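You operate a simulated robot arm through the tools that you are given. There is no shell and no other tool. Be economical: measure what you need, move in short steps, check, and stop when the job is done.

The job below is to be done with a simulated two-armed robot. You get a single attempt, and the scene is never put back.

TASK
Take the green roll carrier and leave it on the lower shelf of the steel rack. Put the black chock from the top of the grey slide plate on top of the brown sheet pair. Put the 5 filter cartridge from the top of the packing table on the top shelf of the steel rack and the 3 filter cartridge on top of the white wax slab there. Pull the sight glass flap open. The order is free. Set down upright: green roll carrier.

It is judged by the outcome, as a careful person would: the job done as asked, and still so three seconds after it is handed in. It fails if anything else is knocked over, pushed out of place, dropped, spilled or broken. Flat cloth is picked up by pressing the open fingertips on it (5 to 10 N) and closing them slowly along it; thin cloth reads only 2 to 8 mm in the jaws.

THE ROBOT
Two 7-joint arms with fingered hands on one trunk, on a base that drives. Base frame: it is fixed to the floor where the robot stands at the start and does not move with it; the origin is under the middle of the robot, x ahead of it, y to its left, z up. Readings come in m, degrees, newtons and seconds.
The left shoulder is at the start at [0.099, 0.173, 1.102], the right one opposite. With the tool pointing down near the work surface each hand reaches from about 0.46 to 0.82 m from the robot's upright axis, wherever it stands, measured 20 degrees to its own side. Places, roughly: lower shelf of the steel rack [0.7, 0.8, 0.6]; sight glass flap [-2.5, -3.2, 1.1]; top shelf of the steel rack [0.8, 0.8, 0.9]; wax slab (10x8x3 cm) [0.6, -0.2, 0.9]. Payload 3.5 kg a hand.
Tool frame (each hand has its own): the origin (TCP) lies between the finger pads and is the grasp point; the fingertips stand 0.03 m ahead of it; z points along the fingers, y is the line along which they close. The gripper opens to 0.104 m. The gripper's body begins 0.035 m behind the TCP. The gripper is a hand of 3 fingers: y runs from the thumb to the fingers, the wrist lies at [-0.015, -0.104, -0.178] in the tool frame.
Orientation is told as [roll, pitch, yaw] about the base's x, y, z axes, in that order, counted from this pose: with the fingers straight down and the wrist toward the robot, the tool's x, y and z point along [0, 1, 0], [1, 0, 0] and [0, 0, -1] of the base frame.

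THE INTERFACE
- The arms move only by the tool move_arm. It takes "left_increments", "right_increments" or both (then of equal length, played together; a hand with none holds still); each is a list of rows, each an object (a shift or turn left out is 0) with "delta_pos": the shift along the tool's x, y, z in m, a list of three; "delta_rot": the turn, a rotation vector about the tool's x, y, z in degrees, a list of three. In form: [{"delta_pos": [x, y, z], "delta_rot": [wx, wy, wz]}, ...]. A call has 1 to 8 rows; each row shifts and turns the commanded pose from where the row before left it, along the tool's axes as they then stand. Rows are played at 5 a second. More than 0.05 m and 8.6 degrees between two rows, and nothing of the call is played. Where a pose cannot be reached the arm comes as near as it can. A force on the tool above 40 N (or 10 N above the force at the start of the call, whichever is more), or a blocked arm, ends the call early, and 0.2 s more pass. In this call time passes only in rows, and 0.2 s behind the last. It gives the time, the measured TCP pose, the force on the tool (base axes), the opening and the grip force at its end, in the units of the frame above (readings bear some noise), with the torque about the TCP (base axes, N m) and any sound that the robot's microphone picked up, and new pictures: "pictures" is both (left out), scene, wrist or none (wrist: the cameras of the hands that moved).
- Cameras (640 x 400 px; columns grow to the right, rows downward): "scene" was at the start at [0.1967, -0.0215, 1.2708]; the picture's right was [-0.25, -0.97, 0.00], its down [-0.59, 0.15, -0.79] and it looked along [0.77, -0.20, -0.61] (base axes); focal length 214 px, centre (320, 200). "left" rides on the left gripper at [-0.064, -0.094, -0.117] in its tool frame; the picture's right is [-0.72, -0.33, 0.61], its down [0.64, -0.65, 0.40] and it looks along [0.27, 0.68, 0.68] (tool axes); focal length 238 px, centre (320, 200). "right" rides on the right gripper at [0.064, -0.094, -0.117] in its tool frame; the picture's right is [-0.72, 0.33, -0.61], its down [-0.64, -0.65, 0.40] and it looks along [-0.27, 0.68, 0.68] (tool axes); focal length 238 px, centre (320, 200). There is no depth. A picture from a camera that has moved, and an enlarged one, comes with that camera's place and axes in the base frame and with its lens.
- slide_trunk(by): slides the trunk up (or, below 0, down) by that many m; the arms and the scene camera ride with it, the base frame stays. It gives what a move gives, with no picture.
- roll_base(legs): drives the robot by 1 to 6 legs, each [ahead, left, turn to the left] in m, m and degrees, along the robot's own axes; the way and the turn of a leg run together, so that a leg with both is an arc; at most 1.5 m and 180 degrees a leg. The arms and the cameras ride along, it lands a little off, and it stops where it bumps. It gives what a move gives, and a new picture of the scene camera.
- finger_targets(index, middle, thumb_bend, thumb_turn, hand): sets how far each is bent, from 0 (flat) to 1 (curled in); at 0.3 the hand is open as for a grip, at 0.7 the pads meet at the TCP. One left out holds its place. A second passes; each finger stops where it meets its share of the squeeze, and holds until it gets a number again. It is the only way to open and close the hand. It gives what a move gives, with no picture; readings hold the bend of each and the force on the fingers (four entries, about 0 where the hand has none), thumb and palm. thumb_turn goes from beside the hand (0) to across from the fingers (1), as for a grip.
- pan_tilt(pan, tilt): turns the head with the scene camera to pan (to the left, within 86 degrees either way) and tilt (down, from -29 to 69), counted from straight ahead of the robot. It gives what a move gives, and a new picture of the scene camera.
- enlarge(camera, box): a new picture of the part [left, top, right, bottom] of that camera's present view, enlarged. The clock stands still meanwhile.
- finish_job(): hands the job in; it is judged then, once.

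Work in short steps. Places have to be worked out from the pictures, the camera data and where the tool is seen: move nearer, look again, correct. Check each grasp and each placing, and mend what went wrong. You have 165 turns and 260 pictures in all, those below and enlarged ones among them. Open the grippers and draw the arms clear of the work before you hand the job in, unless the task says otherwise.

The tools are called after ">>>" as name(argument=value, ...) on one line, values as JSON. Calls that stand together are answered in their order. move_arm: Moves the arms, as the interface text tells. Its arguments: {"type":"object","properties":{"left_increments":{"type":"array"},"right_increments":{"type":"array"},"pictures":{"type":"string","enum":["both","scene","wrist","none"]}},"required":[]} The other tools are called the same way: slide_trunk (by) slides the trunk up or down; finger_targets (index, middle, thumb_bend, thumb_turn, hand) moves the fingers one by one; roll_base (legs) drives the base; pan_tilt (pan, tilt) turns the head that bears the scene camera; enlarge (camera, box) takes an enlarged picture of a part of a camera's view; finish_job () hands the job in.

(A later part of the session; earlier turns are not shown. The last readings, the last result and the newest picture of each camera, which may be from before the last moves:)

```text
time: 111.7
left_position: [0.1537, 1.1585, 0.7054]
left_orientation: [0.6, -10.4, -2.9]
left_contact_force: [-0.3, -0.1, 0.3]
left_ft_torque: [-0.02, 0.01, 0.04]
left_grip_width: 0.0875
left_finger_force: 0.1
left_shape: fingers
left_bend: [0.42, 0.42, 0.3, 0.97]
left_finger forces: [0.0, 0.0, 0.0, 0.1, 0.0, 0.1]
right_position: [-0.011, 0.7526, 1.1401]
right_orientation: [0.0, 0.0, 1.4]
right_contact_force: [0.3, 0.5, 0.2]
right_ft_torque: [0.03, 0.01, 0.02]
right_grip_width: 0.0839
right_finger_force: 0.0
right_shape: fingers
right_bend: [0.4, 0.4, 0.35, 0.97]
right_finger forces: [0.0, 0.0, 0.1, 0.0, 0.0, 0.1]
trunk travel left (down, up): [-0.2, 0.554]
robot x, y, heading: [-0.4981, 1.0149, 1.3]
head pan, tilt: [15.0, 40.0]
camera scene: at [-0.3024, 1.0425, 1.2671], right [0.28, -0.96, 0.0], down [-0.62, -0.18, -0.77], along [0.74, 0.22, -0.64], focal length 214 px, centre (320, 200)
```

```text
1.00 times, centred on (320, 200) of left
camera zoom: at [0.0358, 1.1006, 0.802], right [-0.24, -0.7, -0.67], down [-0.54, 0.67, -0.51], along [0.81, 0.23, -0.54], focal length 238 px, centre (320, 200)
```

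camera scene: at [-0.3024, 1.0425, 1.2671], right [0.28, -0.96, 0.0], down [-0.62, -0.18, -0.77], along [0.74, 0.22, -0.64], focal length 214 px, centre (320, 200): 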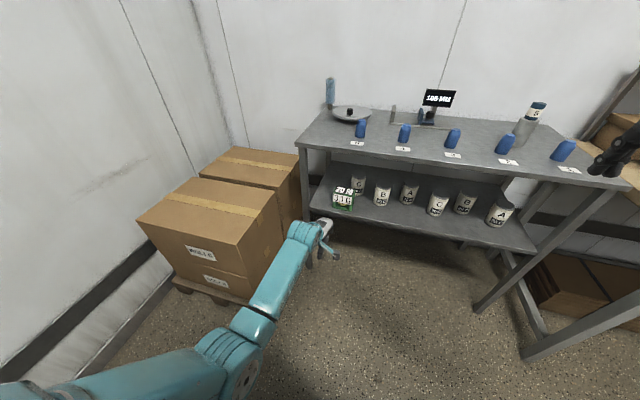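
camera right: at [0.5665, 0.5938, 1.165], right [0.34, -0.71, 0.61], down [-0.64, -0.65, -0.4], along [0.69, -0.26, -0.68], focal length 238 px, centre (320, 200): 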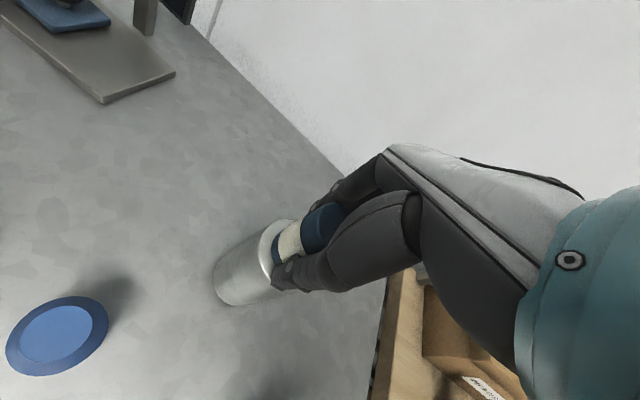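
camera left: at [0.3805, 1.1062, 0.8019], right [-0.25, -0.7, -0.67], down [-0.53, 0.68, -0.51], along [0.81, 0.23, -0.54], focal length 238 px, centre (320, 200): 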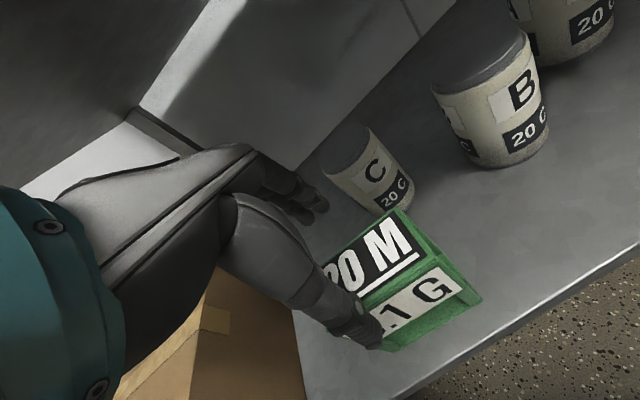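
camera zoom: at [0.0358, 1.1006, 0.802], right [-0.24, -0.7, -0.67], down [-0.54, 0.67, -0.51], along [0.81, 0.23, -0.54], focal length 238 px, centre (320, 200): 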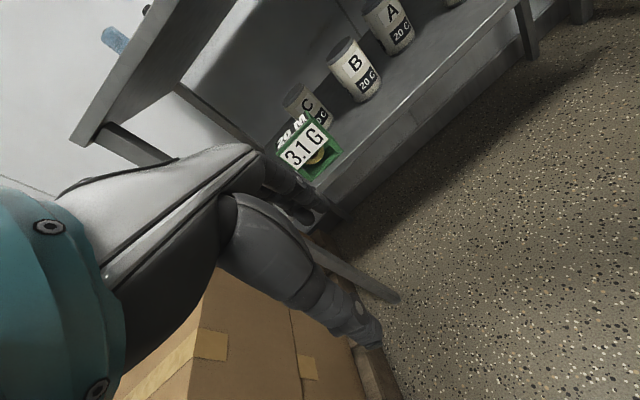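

Carrier is upright on the lower shelf. Now the flap: I raise the left hand, then turn around to look for it.

>>> move_arm(left_increments=[{"delta_pos": [0, 0, 0], "delta_rot": [5, 0, 0]}, {"delta_rot": [5, 0, 0]}, {"delta_pos": [0, 0, -0.05]}, {"delta_pos": [0, 0, -0.05]}, {"delta_pos": [0, 0, -0.05]}, {"delta_pos": [0, 0, -0.05]}, {"delta_pos": [0, -0.02, -0.045]}, {"delta_pos": [0, -0.02, -0.045]}], pictures="none")

>>> move_arm(left_increments=[{"delta_pos": [0, -0.04, -0.02]}, {"delta_pos": [0, -0.04, -0.02]}, {"delta_pos": [0, -0.04, 0]}, {"delta_pos": [0, -0.04, 0]}], right_increments=[{"delta_pos": [0, -0.02, -0.02]}, {"delta_pos": [0, -0.02, -0.01]}, {"delta_pos": [0, -0.02, 0]}, {"delta_pos": [0, -0.02, 0]}], pictures="none")

>>> roll_base(legs=[[-0.4, -0.3, 0], [0, 0, -120]])

>>> pan_tilt(pan=0, tilt=15)

```text
time: 113.5
left_position: [0.1086, 1.1583, 0.9973]
left_orientation: [0.6, -0.4, -2.8]
left_contact_force: [-0.5, 0.7, 0.3]
left_ft_torque: [0.06, 0.0, 0.03]
left_grip_width: 0.0877
left_finger_force: 0.0
left_shape: fingers
left_bend: [0.42, 0.42, 0.3, 0.97]
left_finger forces: [0.0, 0.0, 0.0, 0.0, 0.1, 0.0]
right_position: [-0.0104, 0.7521, 1.1396]
right_orientation: [0.0, -0.1, 1.4]
right_contact_force: [-0.2, -0.9, 1.1]
right_ft_torque: [0.0, 0.0, 0.03]
right_grip_width: 0.0842
right_finger_force: 0.0
right_shape: fingers
right_bend: [0.4, 0.4, 0.35, 0.97]
right_finger forces: [0.0, 0.1, 0.0, 0.1, 0.1, 0.0]
trunk travel left (down, up): [-0.2, 0.554]
robot x, y, heading: [-0.4978, 1.0102, 1.3]
head pan, tilt: [15.0, 40.0]
```

```text
time: 114.5
left_position: [0.0447, 1.1606, 0.9553]
left_orientation: [0.5, -0.6, -2.8]
left_contact_force: [0.3, 0.7, 0.0]
left_ft_torque: [-0.07, -0.02, 0.01]
left_grip_width: 0.0877
left_finger_force: 0.0
left_shape: fingers
left_bend: [0.42, 0.42, 0.3, 0.98]
left_finger forces: [0.1, 0.1, 0.1, 0.0, 0.0, 0.1]
left hand out of reach, approached as far as the arm can: row 1, 2, 3, 4
right_position: [-0.0913, 0.7509, 1.1726]
right_orientation: [0.0, 0.0, 1.3]
right_contact_force: [0.7, -0.8, -0.4]
right_ft_torque: [0.01, -0.05, -0.03]
right_grip_width: 0.0839
right_finger_force: 0.0
right_shape: fingers
right_bend: [0.4, 0.4, 0.35, 0.97]
right_finger forces: [0.0, 0.0, 0.1, 0.0, 0.1, 0.0]
trunk travel left (down, up): [-0.2, 0.554]
robot x, y, heading: [-0.4939, 1.0171, 1.4]
head pan, tilt: [15.0, 40.0]
```

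```text
time: 122.5
left_position: [-1.04, 0.16, 0.9555]
left_orientation: [0.6, -0.6, -123.6]
left_contact_force: [1.0, 0.1, 0.9]
left_ft_torque: [0.0, -0.01, -0.01]
left_grip_width: 0.0875
left_finger_force: 0.0
left_shape: fingers
left_bend: [0.42, 0.42, 0.3, 0.98]
left_finger forces: [0.0, 0.0, 0.0, 0.1, 0.1, 0.1]
right_position: [-1.3229, 0.4859, 1.1713]
right_orientation: [0.0, 0.0, -119.4]
right_contact_force: [0.3, 0.1, 0.3]
right_ft_torque: [-0.01, 0.02, -0.01]
right_grip_width: 0.0842
right_finger_force: 0.1
right_shape: fingers
right_bend: [0.4, 0.4, 0.35, 0.97]
right_finger forces: [0.0, 0.1, 0.0, 0.0, 0.0, 0.0]
trunk travel left (down, up): [-0.2, 0.554]
robot x, y, heading: [-0.8875, 0.7, -119.3]
head pan, tilt: [15.0, 40.0]
camera scene: at [-0.9643, 0.5189, 1.267], right [-0.97, 0.25, 0.0], down [0.16, 0.62, -0.77], along [-0.19, -0.74, -0.64], focal length 214 px, centre (320, 200)
```

scene: 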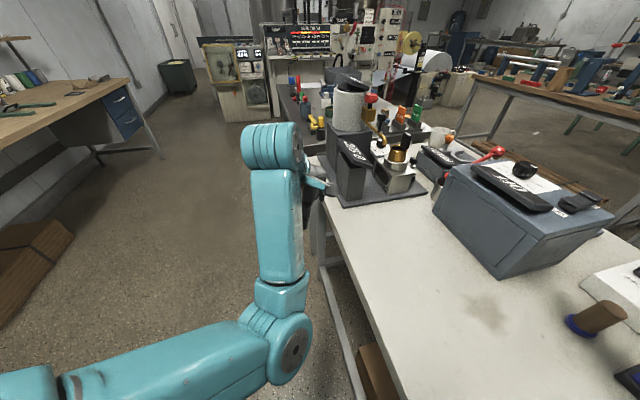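

```text
time: 123.4
left_position: [-1.0406, 0.1602, 0.9557]
left_orientation: [0.7, -0.6, -123.6]
left_contact_force: [0.3, 0.4, -0.1]
left_ft_torque: [-0.03, 0.04, 0.04]
left_grip_width: 0.0878
left_finger_force: 0.1
left_shape: fingers
left_bend: [0.42, 0.42, 0.3, 0.98]
left_finger forces: [0.1, 0.0, 0.1, 0.0, 0.1, 0.1]
right_position: [-1.3217, 0.4854, 1.1731]
right_orientation: [0.0, 0.0, -119.4]
right_contact_force: [-0.1, -0.1, 0.1]
right_ft_torque: [0.01, -0.02, 0.03]
right_grip_width: 0.0839
right_finger_force: 0.0
right_shape: fingers
right_bend: [0.4, 0.4, 0.35, 0.97]
right_finger forces: [0.1, 0.1, 0.1, 0.0, 0.0, 0.1]
trunk travel left (down, up): [-0.2, 0.554]
robot x, y, heading: [-0.8877, 0.6992, -119.2]
head pan, tilt: [0.0, 15.0]
camera scene: at [-0.9889, 0.5198, 1.3065], right [-0.87, 0.49, 0.0], down [0.13, 0.23, -0.97], along [-0.47, -0.84, -0.26], focal length 214 px, centre (320, 200)
```

scene: 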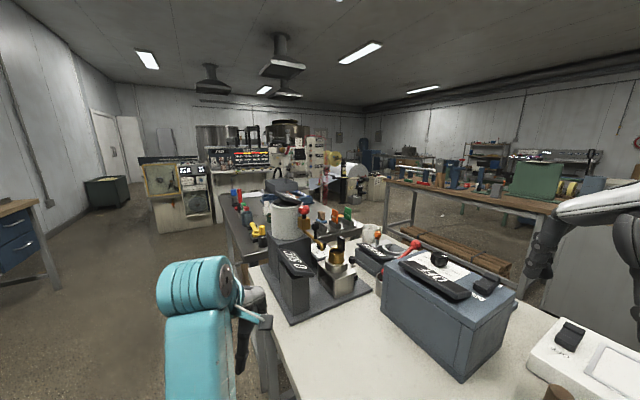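

The flap should appear near pixel (292,153). I enlarge there.

>>> enlarge(camera="scene", box=[130, 110, 370, 260])

>>> enlarge(camera="scene", box=[240, 120, 340, 190])

```text
2.67 times, centred on (250, 185) of scene
camera zoom: at [-0.9889, 0.5198, 1.3065], right [-0.87, 0.49, 0.0], down [0.13, 0.23, -0.97], along [-0.47, -0.84, -0.26], focal length 572 px, centre (507, 240)
```

zoom: 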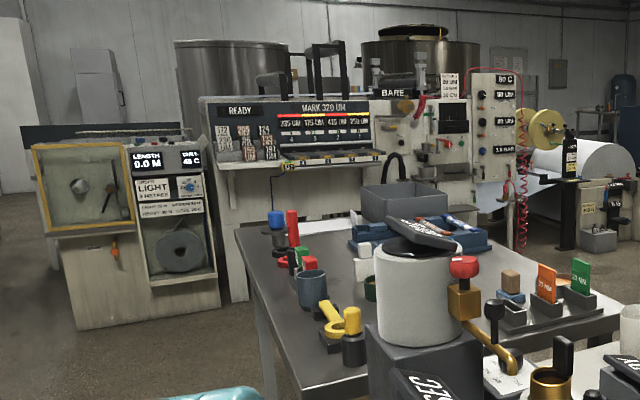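

```text
5.71 times, centred on (290, 155) of scene
camera zoom: at [-0.9889, 0.5198, 1.3065], right [-0.87, 0.49, 0.0], down [0.13, 0.23, -0.97], along [-0.47, -0.84, -0.26], focal length 1226 px, centre (491, 457)
```

zoom: 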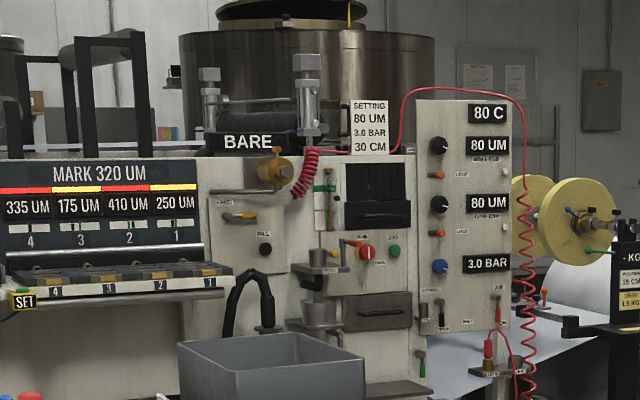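

The sight glass is probably the black pane on the white machine. I turn to face -y, shift into the corridor at x≈-0.45, and look.

>>> roll_base(legs=[[0, 0, 29], [0, 0.42, 0]])

```text
time: 127.5
left_position: [-0.3366, 0.15, 0.9554]
left_orientation: [0.6, -0.6, -94.6]
left_contact_force: [0.1, -1.0, 0.6]
left_ft_torque: [0.02, 0.03, -0.03]
left_grip_width: 0.0877
left_finger_force: 0.0
left_shape: fingers
left_bend: [0.42, 0.42, 0.3, 0.98]
left_finger forces: [0.0, 0.0, 0.1, 0.0, 0.0, 0.0]
right_position: [-0.7414, 0.2997, 1.1724]
right_orientation: [0.0, 0.0, -90.4]
right_contact_force: [0.7, -0.3, -0.3]
right_ft_torque: [0.0, 0.02, 0.02]
right_grip_width: 0.0842
right_finger_force: 0.0
right_shape: fingers
right_bend: [0.4, 0.4, 0.35, 0.97]
right_finger forces: [0.0, 0.0, 0.0, 0.0, 0.0, 0.0]
trunk travel left (down, up): [-0.2, 0.554]
robot x, y, heading: [-0.4677, 0.6977, -90.2]
head pan, tilt: [0.0, 15.0]
camera scene: at [-0.466, 0.4902, 1.3066], right [-1.0, 0.01, 0.0], down [0.0, 0.26, -0.97], along [-0.01, -0.97, -0.26], focal length 214 px, centre (320, 200)
```

scene: 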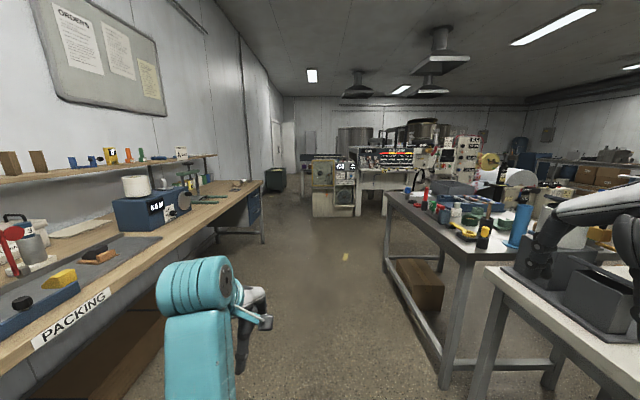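

The corridor is clear (a small yellow thing lies at about (-0.77,-1.78), which I pass on the left). I drive ahead.

>>> roll_base(legs=[[1.4, 0.03, 0], [1.5, 0, 0]])

```text
time: 141.7
left_position: [-0.1226, -2.7801, 0.9557]
left_orientation: [0.5, -0.5, -89.5]
left_contact_force: [0.1, 0.2, 0.6]
left_ft_torque: [0.02, -0.03, 0.02]
left_grip_width: 0.0879
left_finger_force: 0.3
left_shape: fingers
left_bend: [0.42, 0.42, 0.3, 0.98]
left_finger forces: [0.1, 0.0, 0.0, 0.0, 0.0, 0.1]
right_position: [-0.5394, -2.6677, 1.1709]
right_orientation: [0.1, 0.0, -85.5]
right_contact_force: [-0.2, -0.1, -0.4]
right_ft_torque: [-0.01, 0.0, 0.0]
right_grip_width: 0.0837
right_finger_force: 0.0
right_shape: fingers
right_bend: [0.4, 0.4, 0.35, 0.97]
right_finger forces: [0.0, 0.1, 0.0, 0.1, 0.0, 0.0]
trunk travel left (down, up): [-0.2, 0.554]
robot x, y, heading: [-0.2983, -2.2464, -85.2]
head pan, tilt: [0.0, 15.0]
camera scene: at [-0.2814, -2.4526, 1.3065], right [-1.0, -0.08, 0.0], down [-0.02, 0.26, -0.97], along [0.08, -0.96, -0.26], focal length 214 px, centre (320, 200)
```

scene: 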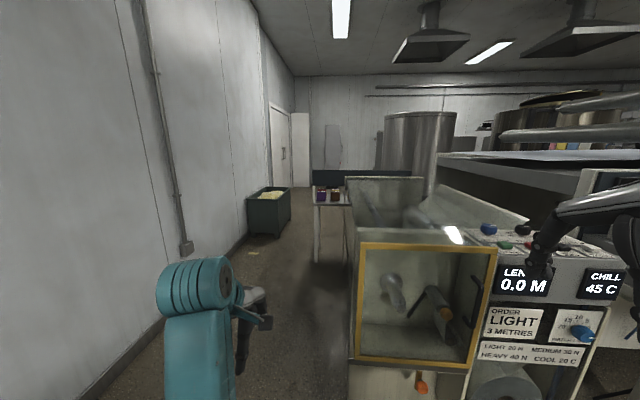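

Cabinet front is at about y≈-3.1; hands are clear. I straighten the heading and look to the right before driving sideways.

>>> roll_base(legs=[[-0.05, 0, -4.8]])

>>> pan_tilt(pan=-60, tilt=20)

```text
time: 142.6
left_position: [-0.1708, -2.7417, 0.9555]
left_orientation: [0.6, -0.6, -94.4]
left_contact_force: [0.6, -0.4, -0.6]
left_ft_torque: [0.01, 0.02, 0.02]
left_grip_width: 0.0877
left_finger_force: 0.1
left_shape: fingers
left_bend: [0.42, 0.42, 0.3, 0.98]
left_finger forces: [0.1, 0.1, 0.1, 0.0, 0.0, 0.0]
right_position: [-0.575, -2.5936, 1.1721]
right_orientation: [-0.1, -0.1, -90.2]
right_contact_force: [-0.7, -0.6, 0.9]
right_ft_torque: [-0.01, 0.0, -0.01]
right_grip_width: 0.0839
right_finger_force: 0.1
right_shape: fingers
right_bend: [0.4, 0.4, 0.35, 0.97]
right_finger forces: [0.0, 0.0, 0.1, 0.1, 0.1, 0.0]
trunk travel left (down, up): [-0.2, 0.554]
robot x, y, heading: [-0.3038, -2.1968, -90.0]
head pan, tilt: [0.0, 15.0]
camera scene: at [-0.3009, -2.4021, 1.3068], right [-1.0, 0.0, 0.0], down [0.0, 0.26, -0.97], along [0.0, -0.97, -0.26], focal length 214 px, centre (320, 200)
```

scene: 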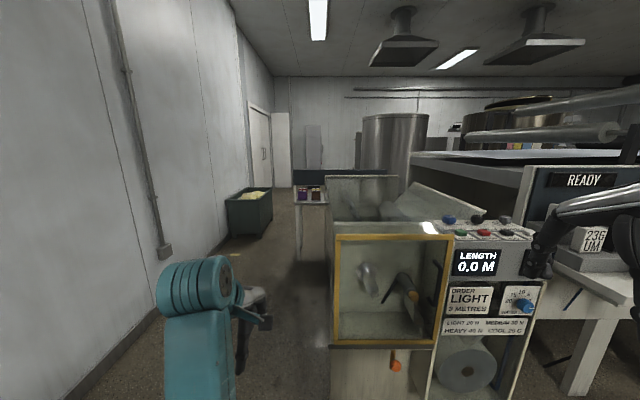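

```text
time: 143.9
left_position: [-0.1685, -2.743, 0.9548]
left_orientation: [0.6, -0.5, -94.5]
left_contact_force: [0.0, -0.4, 0.3]
left_ft_torque: [0.0, -0.01, -0.01]
left_grip_width: 0.0876
left_finger_force: 0.1
left_shape: fingers
left_bend: [0.42, 0.42, 0.3, 0.98]
left_finger forces: [0.1, 0.0, 0.1, 0.0, 0.0, 0.0]
right_position: [-0.5749, -2.5945, 1.1713]
right_orientation: [-0.1, 0.0, -90.2]
right_contact_force: [0.0, -0.1, -0.2]
right_ft_torque: [-0.05, 0.0, 0.0]
right_grip_width: 0.084
right_finger_force: 0.1
right_shape: fingers
right_bend: [0.4, 0.4, 0.35, 0.97]
right_finger forces: [0.0, 0.0, 0.1, 0.1, 0.0, 0.1]
trunk travel left (down, up): [-0.2, 0.554]
robot x, y, heading: [-0.3024, -2.1949, -90.0]
head pan, tilt: [-60.0, 20.0]
camera scene: at [-0.3812, -2.3563, 1.2984], right [-0.5, 0.87, 0.0], down [0.3, 0.17, -0.94], along [-0.81, -0.47, -0.34], focal length 214 px, centre (320, 200)
```

scene: 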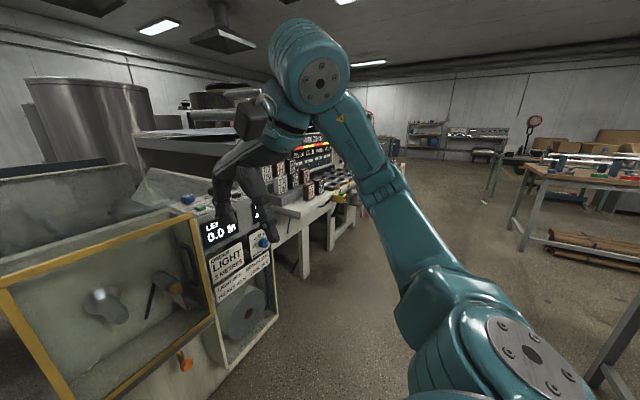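

The machine front is at y≈-3.18, so I have about 0.45 m before the hands. I drive right 1.3 m and look again.

>>> roll_base(legs=[[0, -1.3, 0]])

>>> pan_tilt(pan=-35, tilt=20)

```text
time: 150.4
left_position: [-1.4693, -2.7344, 0.9548]
left_orientation: [0.5, -0.5, -94.9]
left_contact_force: [0.5, -0.1, -0.8]
left_ft_torque: [0.0, -0.02, -0.04]
left_grip_width: 0.0875
left_finger_force: 0.1
left_shape: fingers
left_bend: [0.42, 0.42, 0.3, 0.98]
left_finger forces: [0.1, 0.0, 0.0, 0.0, 0.1, 0.0]
right_position: [-1.8731, -2.5848, 1.1724]
right_orientation: [0.0, 0.0, -90.8]
right_contact_force: [0.6, 0.6, 0.1]
right_ft_torque: [0.01, 0.0, 0.01]
right_grip_width: 0.0837
right_finger_force: 0.0
right_shape: fingers
right_bend: [0.4, 0.4, 0.35, 0.97]
right_finger forces: [0.1, 0.0, 0.0, 0.0, 0.0, 0.0]
trunk travel left (down, up): [-0.2, 0.554]
robot x, y, heading: [-1.5909, -2.1878, -90.9]
head pan, tilt: [-60.0, 20.0]
camera scene: at [-1.6764, -2.3461, 1.2984], right [-0.49, 0.87, 0.0], down [0.3, 0.17, -0.94], along [-0.82, -0.46, -0.34], focal length 214 px, centre (320, 200)
```

scene: 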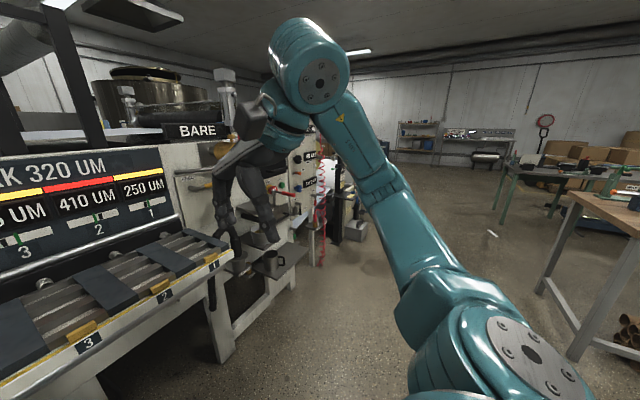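

```text
time: 151.3
left_position: [-1.4688, -2.7348, 0.9561]
left_orientation: [0.6, -0.4, -94.8]
left_contact_force: [0.5, 0.0, 0.5]
left_ft_torque: [-0.01, 0.02, 0.0]
left_grip_width: 0.0876
left_finger_force: 0.1
left_shape: fingers
left_bend: [0.42, 0.42, 0.3, 0.98]
left_finger forces: [0.0, 0.0, 0.1, 0.1, 0.0, 0.0]
right_position: [-1.8728, -2.5835, 1.1724]
right_orientation: [0.0, 0.0, -90.7]
right_contact_force: [-0.7, -0.6, 0.1]
right_ft_torque: [0.03, -0.02, -0.01]
right_grip_width: 0.0842
right_finger_force: 0.1
right_shape: fingers
right_bend: [0.4, 0.4, 0.35, 0.97]
right_finger forces: [0.0, 0.1, 0.1, 0.1, 0.1, 0.0]
trunk travel left (down, up): [-0.2, 0.554]
robot x, y, heading: [-1.5929, -2.1913, -90.9]
head pan, tilt: [-35.0, 20.0]
camera scene: at [-1.6494, -2.3761, 1.2984], right [-0.81, 0.58, 0.0], down [0.2, 0.28, -0.94], along [-0.55, -0.76, -0.34], focal length 214 px, centre (320, 200)
```

scene: 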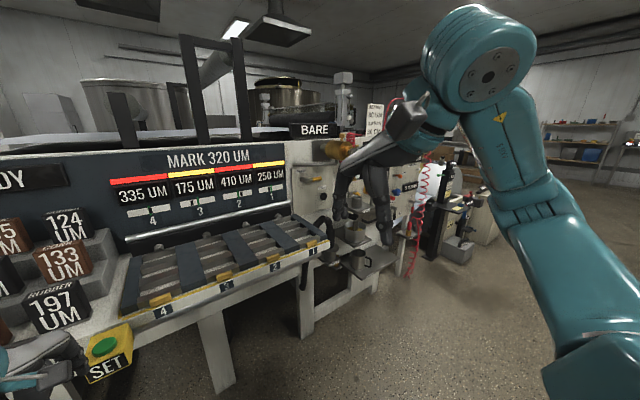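

The marking station protrudes near my left hand; I back off before going on, then drive further right.

>>> roll_base(legs=[[-0.22, 0, 0.9], [0, -0.75, 0]])

>>> pan_tilt(pan=-5, tilt=15)

```text
time: 156.7
left_position: [-2.2175, -2.5257, 0.9552]
left_orientation: [0.7, -0.5, -92.8]
left_contact_force: [-0.3, 0.9, -0.7]
left_ft_torque: [0.01, -0.01, 0.01]
left_grip_width: 0.0878
left_finger_force: 0.0
left_shape: fingers
left_bend: [0.42, 0.42, 0.3, 0.98]
left_finger forces: [0.0, 0.0, 0.0, 0.0, 0.0, 0.0]
right_position: [-2.6271, -2.3886, 1.1716]
right_orientation: [0.1, 0.0, -88.7]
right_contact_force: [0.1, -0.8, -0.8]
right_ft_torque: [-0.02, -0.02, 0.01]
right_grip_width: 0.0842
right_finger_force: 0.1
right_shape: fingers
right_bend: [0.4, 0.4, 0.35, 0.97]
right_finger forces: [0.0, 0.0, 0.0, 0.0, 0.0, 0.0]
trunk travel left (down, up): [-0.2, 0.554]
robot x, y, heading: [-2.3611, -1.98, -88.6]
head pan, tilt: [-35.0, 20.0]
camera scene: at [-2.412, -2.1744, 1.2984], right [-0.83, 0.55, 0.0], down [0.19, 0.29, -0.94], along [-0.52, -0.78, -0.34], focal length 214 px, centre (320, 200)
```

scene: 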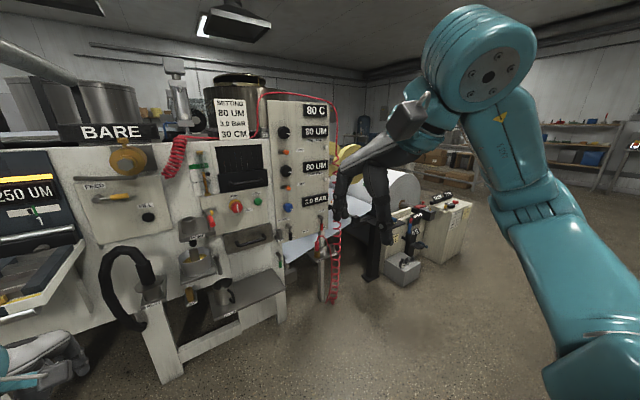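

```text
time: 157.7
left_position: [-2.2183, -2.5253, 0.9553]
left_orientation: [0.7, -0.4, -92.8]
left_contact_force: [0.5, 1.0, 1.3]
left_ft_torque: [0.0, -0.02, -0.05]
left_grip_width: 0.0877
left_finger_force: 0.0
left_shape: fingers
left_bend: [0.42, 0.42, 0.3, 0.98]
left_finger forces: [0.0, 0.0, 0.0, 0.0, 0.1, 0.0]
right_position: [-2.6269, -2.3897, 1.1713]
right_orientation: [-0.1, -0.1, -88.5]
right_contact_force: [0.0, 0.5, -0.7]
right_ft_torque: [-0.01, 0.03, -0.01]
right_grip_width: 0.0841
right_finger_force: 0.0
right_shape: fingers
right_bend: [0.4, 0.4, 0.35, 0.97]
right_finger forces: [0.0, 0.0, 0.0, 0.0, 0.0, 0.0]
trunk travel left (down, up): [-0.2, 0.554]
robot x, y, heading: [-2.361, -1.9835, -88.4]
head pan, tilt: [-5.0, 15.0]
camera scene: at [-2.3661, -2.19, 1.3066], right [-1.0, 0.06, 0.0], down [0.02, 0.26, -0.97], along [-0.06, -0.96, -0.26], focal length 214 px, centre (320, 200)
```

scene: 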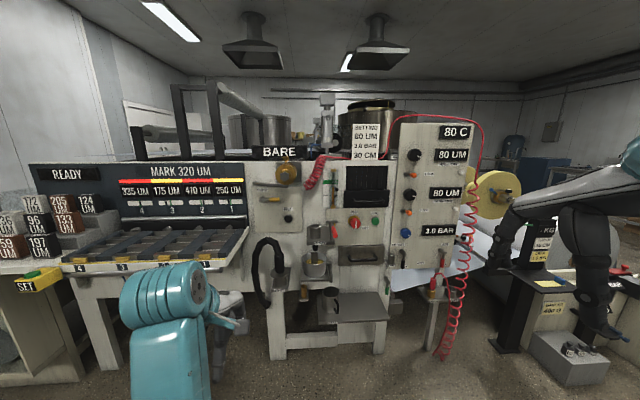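

Now I see the machine front; I enlarge it to find the flap.

>>> enlarge(camera="scene", box=[240, 130, 480, 290])

>>> enlarge(camera="scene", box=[325, 150, 405, 220])

```text
2.50 times, centred on (360, 210) of scene
camera zoom: at [-2.3661, -2.19, 1.3066], right [-1.0, 0.06, 0.0], down [0.02, 0.26, -0.97], along [-0.06, -0.96, -0.26], focal length 536 px, centre (220, 175)
```

zoom: 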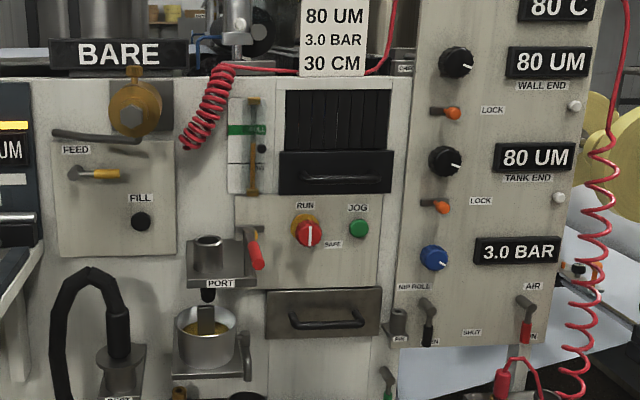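

```text
5.71 times, centred on (365, 185) of scene
camera zoom: at [-2.3661, -2.19, 1.3066], right [-1.0, 0.06, 0.0], down [0.02, 0.26, -0.97], along [-0.06, -0.96, -0.26], focal length 1226 px, centre (63, 286)
```

zoom: 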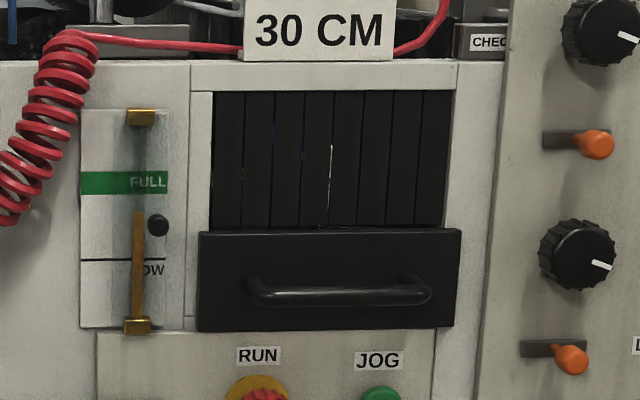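

The gauge with FULL/LOW and small black knob at ≈(-2.508, -3.19, 1.088) is the sight glass; its cover has the knob on the right side. I put the left hand up and aside, and turn the right hand's fingers forward (pitch).

>>> move_arm(left_increments=[{"delta_pos": [0, 0, -0.045]}, {"delta_pos": [0, 0, -0.045]}, {"delta_pos": [0.03, -0.01, -0.03]}, {"delta_pos": [0.035, -0.02, -0.02]}, {"delta_pos": [0.035, -0.02, -0.02]}, {"delta_pos": [0.035, -0.02, -0.02]}, {"delta_pos": [0.035, -0.02, -0.01]}, {"delta_pos": [0, 0, 0]}], right_increments=[{"delta_rot": [-8.5, 0, 0], "delta_pos": [0, 0, -0.01]}, {"delta_rot": [-8.5, 0, 0], "delta_pos": [0, 0.01, 0]}, {"delta_rot": [-8.5, 0, 0]}, {"delta_rot": [-8.5, 0, 0]}, {"delta_rot": [-8.5, 0, 0]}, {"delta_rot": [-8.5, 0, 0]}, {"delta_rot": [-8.5, 0, 0]}, {"delta_rot": [-8.5, 0, 0]}], pictures="both")

```text
time: 159.5
left_position: [-2.0309, -2.5491, 1.0886]
left_orientation: [0.5, -0.5, -92.8]
left_contact_force: [0.4, -0.1, 0.5]
left_ft_torque: [-0.03, -0.01, 0.03]
left_grip_width: 0.0877
left_finger_force: 0.0
left_shape: fingers
left_bend: [0.42, 0.42, 0.3, 0.98]
left_finger forces: [0.1, 0.0, 0.0, 0.0, 0.1, 0.1]
left hand out of reach, approached as far as the arm can: row 1, 2, 3, 4, 5, 6
right_position: [-2.6581, -2.4723, 1.2641]
right_orientation: [-0.1, -68.1, -88.4]
right_contact_force: [-0.2, 0.4, 0.3]
right_ft_torque: [-0.01, 0.02, 0.01]
right_grip_width: 0.0841
right_finger_force: 0.0
right_shape: fingers
right_bend: [0.4, 0.4, 0.35, 0.97]
right_finger forces: [0.1, 0.1, 0.1, 0.1, 0.1, 0.0]
right hand out of reach, approached as far as the arm can: row 4, 5, 6, 7, 8
trunk travel left (down, up): [-0.2, 0.554]
robot x, y, heading: [-2.3628, -1.9799, -88.2]
head pan, tilt: [-5.0, 15.0]
camera scene: at [-2.3663, -2.1902, 1.3065], right [-1.0, 0.06, 0.0], down [0.02, 0.26, -0.97], along [-0.06, -0.96, -0.26], focal length 214 px, centre (320, 200)
camera right: at [-2.5973, -2.3282, 1.2199], right [-0.73, 0.43, 0.53], down [-0.64, -0.15, -0.76], along [-0.24, -0.89, 0.38], focal length 238 px, centre (320, 200)
camera left: at [-2.0929, -2.4491, 1.2043], right [-0.7, 0.36, -0.62], down [0.68, 0.62, -0.4], along [0.24, -0.7, -0.67], focal length 238 px, centre (320, 200)
```

scene: 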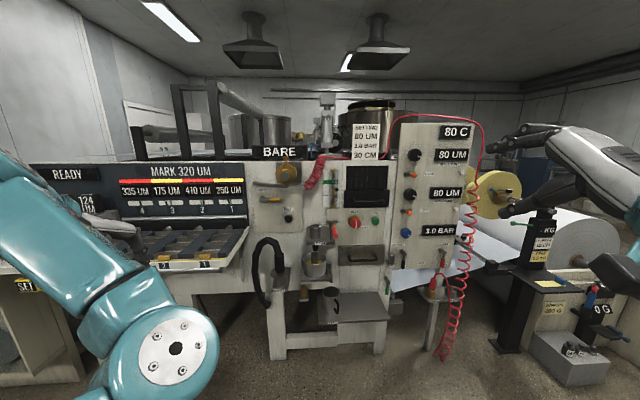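
right: 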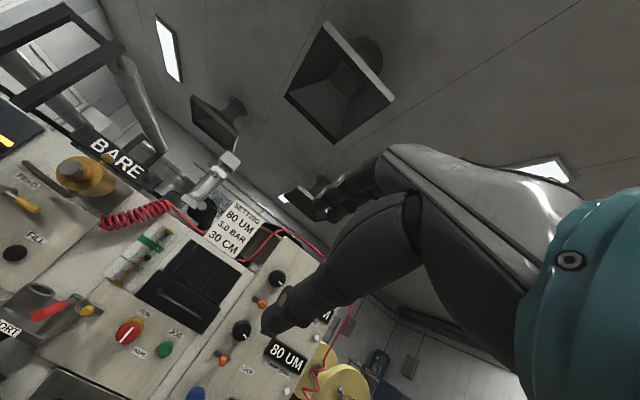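
left: 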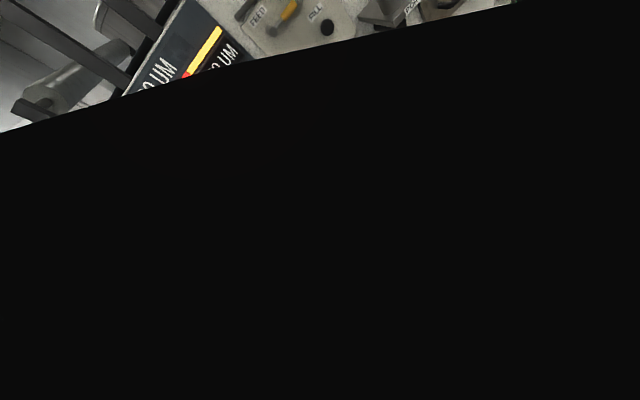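

I enlarge the sight glass in the right wrist camera.

>>> enlarge(camera="right", box=[80, 190, 220, 310])

>>> enlarge(camera="scene", box=[310, 155, 360, 195])

```text
3.33 times, centred on (150, 250) of right
camera zoom: at [-2.5973, -2.3282, 1.2199], right [-0.73, 0.43, 0.53], down [-0.64, -0.15, -0.76], along [-0.24, -0.89, 0.38], focal length 794 px, centre (887, 33)
```

zoom: 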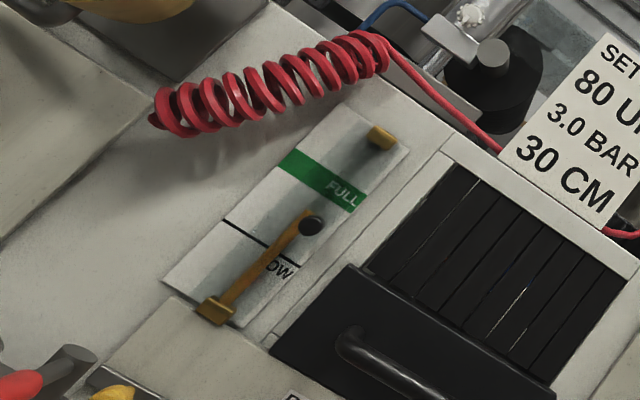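

```text
10.00 times, centred on (335, 175) of scene
camera zoom: at [-2.3663, -2.1902, 1.3065], right [-1.0, 0.06, 0.0], down [0.02, 0.26, -0.97], along [-0.06, -0.96, -0.26], focal length 2145 px, centre (170, 450)
```

zoom: 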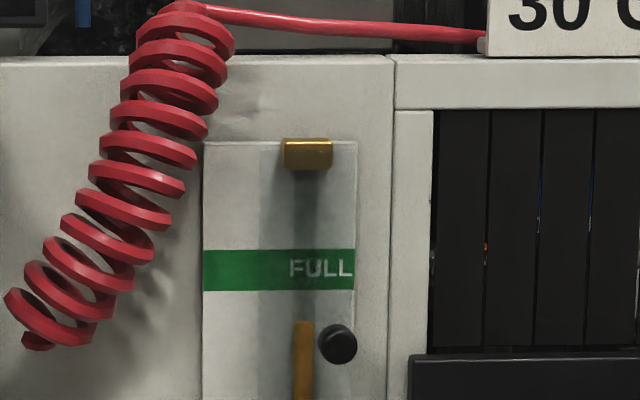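

Knob triangulated at (-2.507, -3.167, 1.093), hinge presumably at the left edge x≈-2.443. I pull the left hand further back, and pitch the right hand further.

>>> move_arm(left_increments=[{"delta_pos": [0.02, -0.04, -0.01]}, {"delta_pos": [0.02, -0.04, -0.01]}, {"delta_pos": [0.02, -0.04, -0.01]}, {"delta_pos": [0.02, -0.04, -0.01]}, {"delta_pos": [0.02, -0.04, 0]}, {"delta_pos": [0.02, -0.04, 0]}], right_increments=[{"delta_rot": [-6, 0, 0]}, {"delta_rot": [-6, 0, 0]}, {"delta_pos": [0, 0, 0.03]}, {"delta_pos": [0, -0.03, 0.03]}, {"delta_pos": [0, -0.03, 0.02]}, {"delta_pos": [0, -0.03, 0]}], pictures="scene")

```text
time: 160.9
left_position: [-1.8965, -2.3187, 1.1259]
left_orientation: [0.6, -0.4, -92.8]
left_contact_force: [-0.1, 0.3, 0.0]
left_ft_torque: [-0.04, -0.01, -0.04]
left_grip_width: 0.0878
left_finger_force: 0.1
left_shape: fingers
left_bend: [0.42, 0.42, 0.3, 0.98]
left_finger forces: [0.0, 0.0, 0.0, 0.0, 0.1, 0.0]
left hand out of reach, approached as far as the arm can: row 1
right_position: [-2.6605, -2.5405, 1.1711]
right_orientation: [-0.4, -80.1, -87.7]
right_contact_force: [0.5, 0.7, -1.1]
right_ft_torque: [0.02, 0.01, 0.01]
right_grip_width: 0.0843
right_finger_force: 0.0
right_shape: fingers
right_bend: [0.4, 0.4, 0.35, 0.98]
right_finger forces: [0.0, 0.1, 0.0, 0.1, 0.0, 0.0]
right hand out of reach, approached as far as the arm can: row 1, 2, 5
trunk travel left (down, up): [-0.2, 0.554]
robot x, y, heading: [-2.3646, -1.9797, -88.5]
head pan, tilt: [-5.0, 15.0]
camera scene: at [-2.3657, -2.189, 1.3068], right [-1.0, 0.06, 0.0], down [0.02, 0.26, -0.97], along [-0.06, -0.96, -0.26], focal length 214 px, centre (320, 200)
```

scene: 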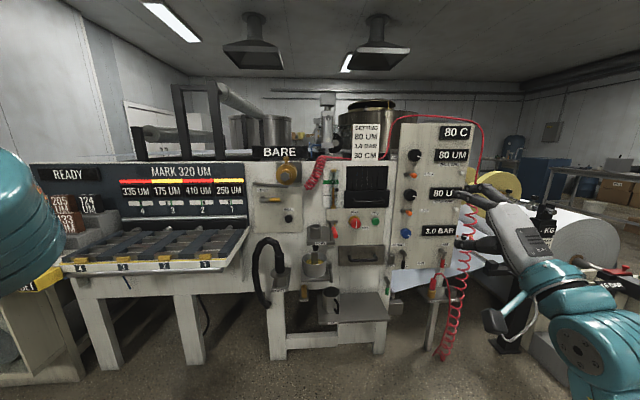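

I drive 0.4 m ahead and 0.1 m left.

>>> roll_base(legs=[[0.4, 0.1, -1.5]])

>>> enlarge(camera="right", box=[0, 0, 640, 400])

```text
time: 163.5
left_position: [-1.8022, -2.7448, 1.1254]
left_orientation: [0.7, -0.5, -94.5]
left_contact_force: [0.2, -0.9, -0.3]
left_ft_torque: [-0.02, -0.01, 0.04]
left_grip_width: 0.0879
left_finger_force: 0.1
left_shape: fingers
left_bend: [0.42, 0.42, 0.3, 0.98]
left_finger forces: [0.0, 0.1, 0.0, 0.0, 0.0, 0.1]
right_position: [-2.5718, -2.9438, 1.1723]
right_orientation: [-0.3, -79.9, -89.6]
right_contact_force: [0.1, -0.6, -0.4]
right_ft_torque: [0.04, -0.04, -0.01]
right_grip_width: 0.084
right_finger_force: 0.1
right_shape: fingers
right_bend: [0.4, 0.4, 0.35, 0.98]
right_finger forces: [0.0, 0.0, 0.0, 0.1, 0.0, 0.0]
trunk travel left (down, up): [-0.2, 0.554]
robot x, y, heading: [-2.255, -2.3942, -90.3]
head pan, tilt: [-5.0, 15.0]
camera scene: at [-2.2672, -2.6013, 1.3065], right [-1.0, 0.09, 0.0], down [0.02, 0.26, -0.97], along [-0.09, -0.96, -0.26], focal length 214 px, centre (320, 200)
```

scene: 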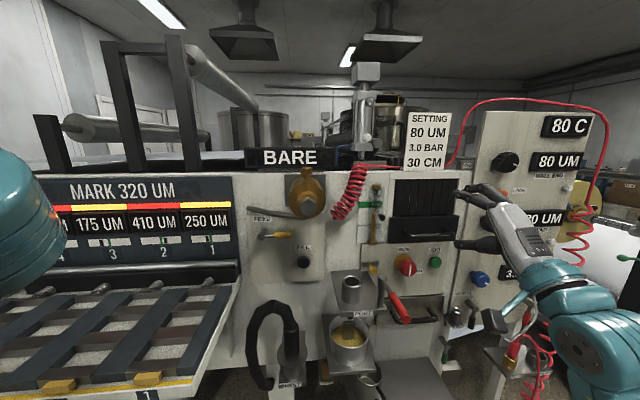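

```text
1.00 times, centred on (320, 200) of right
camera zoom: at [-2.5072, -2.8129, 1.0993], right [-0.72, 0.55, 0.43], down [-0.64, -0.28, -0.71], along [-0.27, -0.79, 0.56], focal length 238 px, centre (320, 200)
```

zoom: 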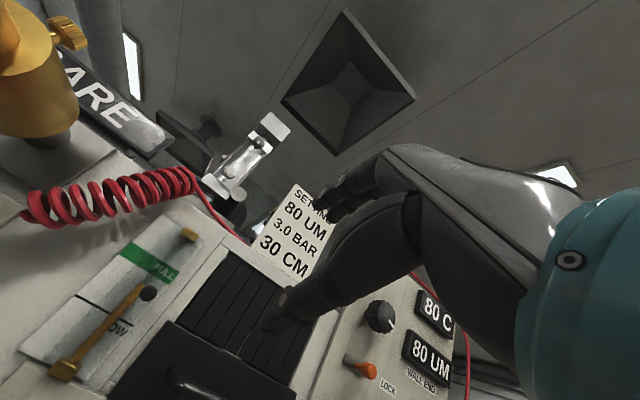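

I enlarge the sight glass from both cameras to refine the knob and hinge.

>>> enlarge(camera="right", box=[20, 210, 220, 390])

>>> enlarge(camera="scene", box=[345, 170, 405, 260])

```text
2.22 times, centred on (120, 300) of right
camera zoom: at [-2.5072, -2.8129, 1.0993], right [-0.72, 0.55, 0.43], down [-0.64, -0.28, -0.71], along [-0.27, -0.79, 0.56], focal length 530 px, centre (764, -22)
```

zoom: 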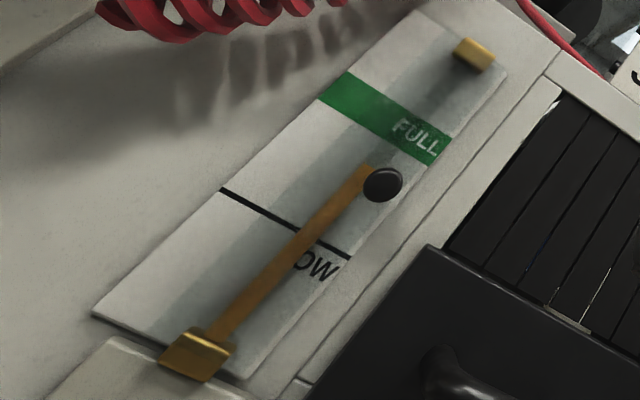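

```text
4.44 times, centred on (375, 215) of scene
camera zoom: at [-2.2672, -2.6013, 1.3065], right [-1.0, 0.09, 0.0], down [0.02, 0.26, -0.97], along [-0.09, -0.96, -0.26], focal length 953 px, centre (76, 133)
```

zoom: 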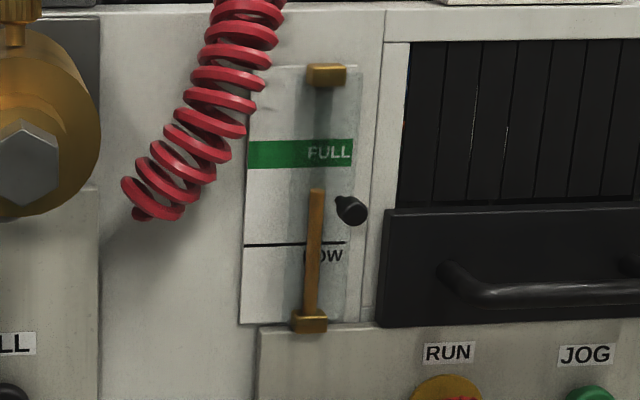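

Refined: knob front (-2.509, -3.175, 1.0925), flap surface y≈-3.205. I narrow the fingers and bring the hand in front of the knob.

>>> finger_targets(hand="right", index=0.48, middle=0.48, thumb_bend=0.46)

>>> move_arm(right_increments=[{"delta_pos": [0.0158, -0.014, 0.0355]}, {"delta_pos": [0.0158, -0.014, 0.0355]}, {"delta_pos": [0.0158, -0.014, 0.0355]}, {"delta_pos": [0.0158, -0.014, 0.0355]}], pictures="both")

```text
time: 164.5
left_position: [-1.8025, -2.7443, 1.1254]
left_orientation: [0.6, -0.4, -94.6]
left_contact_force: [-0.2, -0.6, 0.1]
left_ft_torque: [-0.01, -0.02, 0.01]
left_grip_width: 0.0875
left_finger_force: 0.1
left_shape: fingers
left_bend: [0.42, 0.42, 0.3, 0.98]
left_finger forces: [0.0, 0.0, 0.0, 0.0, 0.0, 0.0]
right_position: [-2.5718, -2.9436, 1.1723]
right_orientation: [-0.2, -80.0, -89.6]
right_contact_force: [-0.4, -0.2, -0.7]
right_ft_torque: [0.02, 0.01, -0.03]
right_grip_width: 0.0604
right_finger_force: 0.1
right_shape: fingers
right_bend: [0.48, 0.48, 0.46, 0.98]
right_finger forces: [0.0, 0.0, 0.0, 0.0, 0.0, 0.0]
trunk travel left (down, up): [-0.2, 0.554]
robot x, y, heading: [-2.2586, -2.3915, -90.3]
head pan, tilt: [-5.0, 15.0]
```

```text
time: 165.5
left_position: [-1.8033, -2.7452, 1.1253]
left_orientation: [0.5, -0.4, -94.5]
left_contact_force: [0.2, 0.0, 0.2]
left_ft_torque: [0.01, 0.01, 0.05]
left_grip_width: 0.0878
left_finger_force: 0.1
left_shape: fingers
left_bend: [0.42, 0.42, 0.3, 0.98]
left_finger forces: [0.1, 0.0, 0.0, 0.0, 0.0, 0.0]
right_position: [-2.5969, -3.0598, 1.1027]
right_orientation: [-0.3, -79.7, -88.8]
right_contact_force: [0.6, 0.2, -0.3]
right_ft_torque: [-0.01, -0.03, 0.04]
right_grip_width: 0.0604
right_finger_force: 0.1
right_shape: fingers
right_bend: [0.48, 0.48, 0.46, 0.98]
right_finger forces: [0.0, 0.0, 0.1, 0.1, 0.0, 0.0]
right hand out of reach, approached as far as the arm can: row 1, 2, 3, 4
trunk travel left (down, up): [-0.2, 0.554]
robot x, y, heading: [-2.2579, -2.3943, -90.4]
head pan, tilt: [-5.0, 15.0]
camera scene: at [-2.2672, -2.6011, 1.3065], right [-1.0, 0.09, 0.0], down [0.02, 0.26, -0.97], along [-0.09, -0.96, -0.26], focal length 214 px, centre (320, 200)
camera right: at [-2.5342, -2.9282, 1.0303], right [-0.73, 0.53, 0.43], down [-0.64, -0.29, -0.71], along [-0.26, -0.79, 0.55], focal length 238 px, centre (320, 200)
```

scene: 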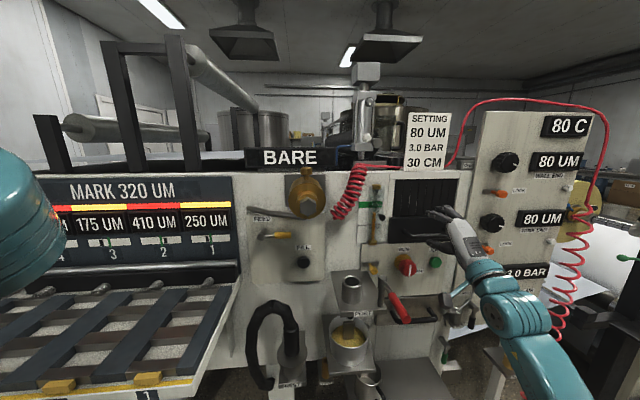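
right: 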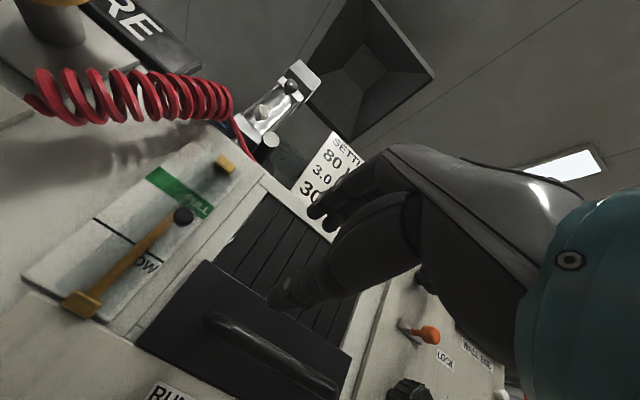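

The arm can't reach further inward; I shift the base left 0.09 m instead.

>>> roll_base(legs=[[0, 0.088, 0]])

>>> enlarge(camera="right", box=[120, 150, 360, 330])

```text
time: 166.6
left_position: [-1.7159, -2.7454, 1.1254]
left_orientation: [0.7, -0.6, -94.6]
left_contact_force: [-0.6, -0.2, 0.2]
left_ft_torque: [-0.03, 0.02, 0.01]
left_grip_width: 0.0878
left_finger_force: 0.0
left_shape: fingers
left_bend: [0.42, 0.42, 0.3, 0.98]
left_finger forces: [0.0, 0.0, 0.1, 0.1, 0.0, 0.1]
right_position: [-2.5101, -3.0599, 1.1034]
right_orientation: [-0.5, -79.8, -88.6]
right_contact_force: [0.0, -0.1, 0.2]
right_ft_torque: [-0.01, 0.01, -0.03]
right_grip_width: 0.0603
right_finger_force: 0.1
right_shape: fingers
right_bend: [0.48, 0.48, 0.46, 0.98]
right_finger forces: [0.0, 0.0, 0.1, 0.0, 0.1, 0.0]
trunk travel left (down, up): [-0.2, 0.554]
robot x, y, heading: [-2.1706, -2.3971, -90.3]
head pan, tilt: [-5.0, 15.0]
camera scene: at [-2.1796, -2.6013, 1.3066], right [-1.0, 0.09, 0.0], down [0.02, 0.26, -0.97], along [-0.09, -0.96, -0.26], focal length 214 px, centre (320, 200)
```

scene: 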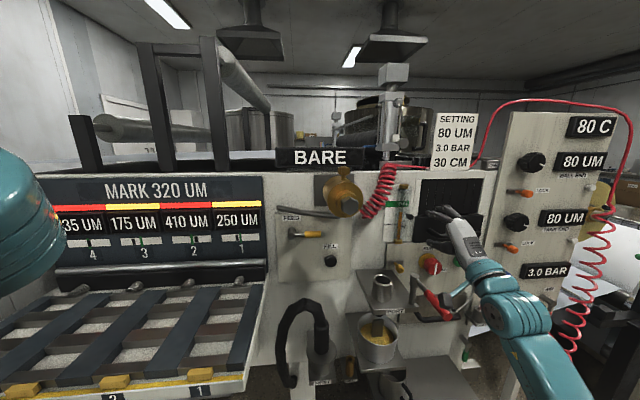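

```text
2.22 times, centred on (240, 240) of right
camera zoom: at [-2.4471, -2.9278, 1.031], right [-0.73, 0.54, 0.43], down [-0.64, -0.29, -0.71], along [-0.26, -0.79, 0.55], focal length 530 px, centre (498, 111)
```

zoom: 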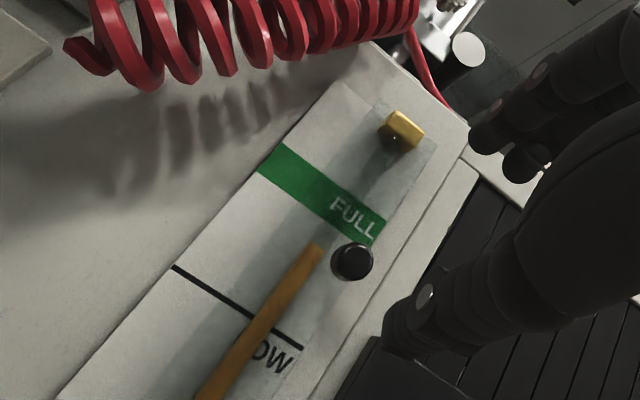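

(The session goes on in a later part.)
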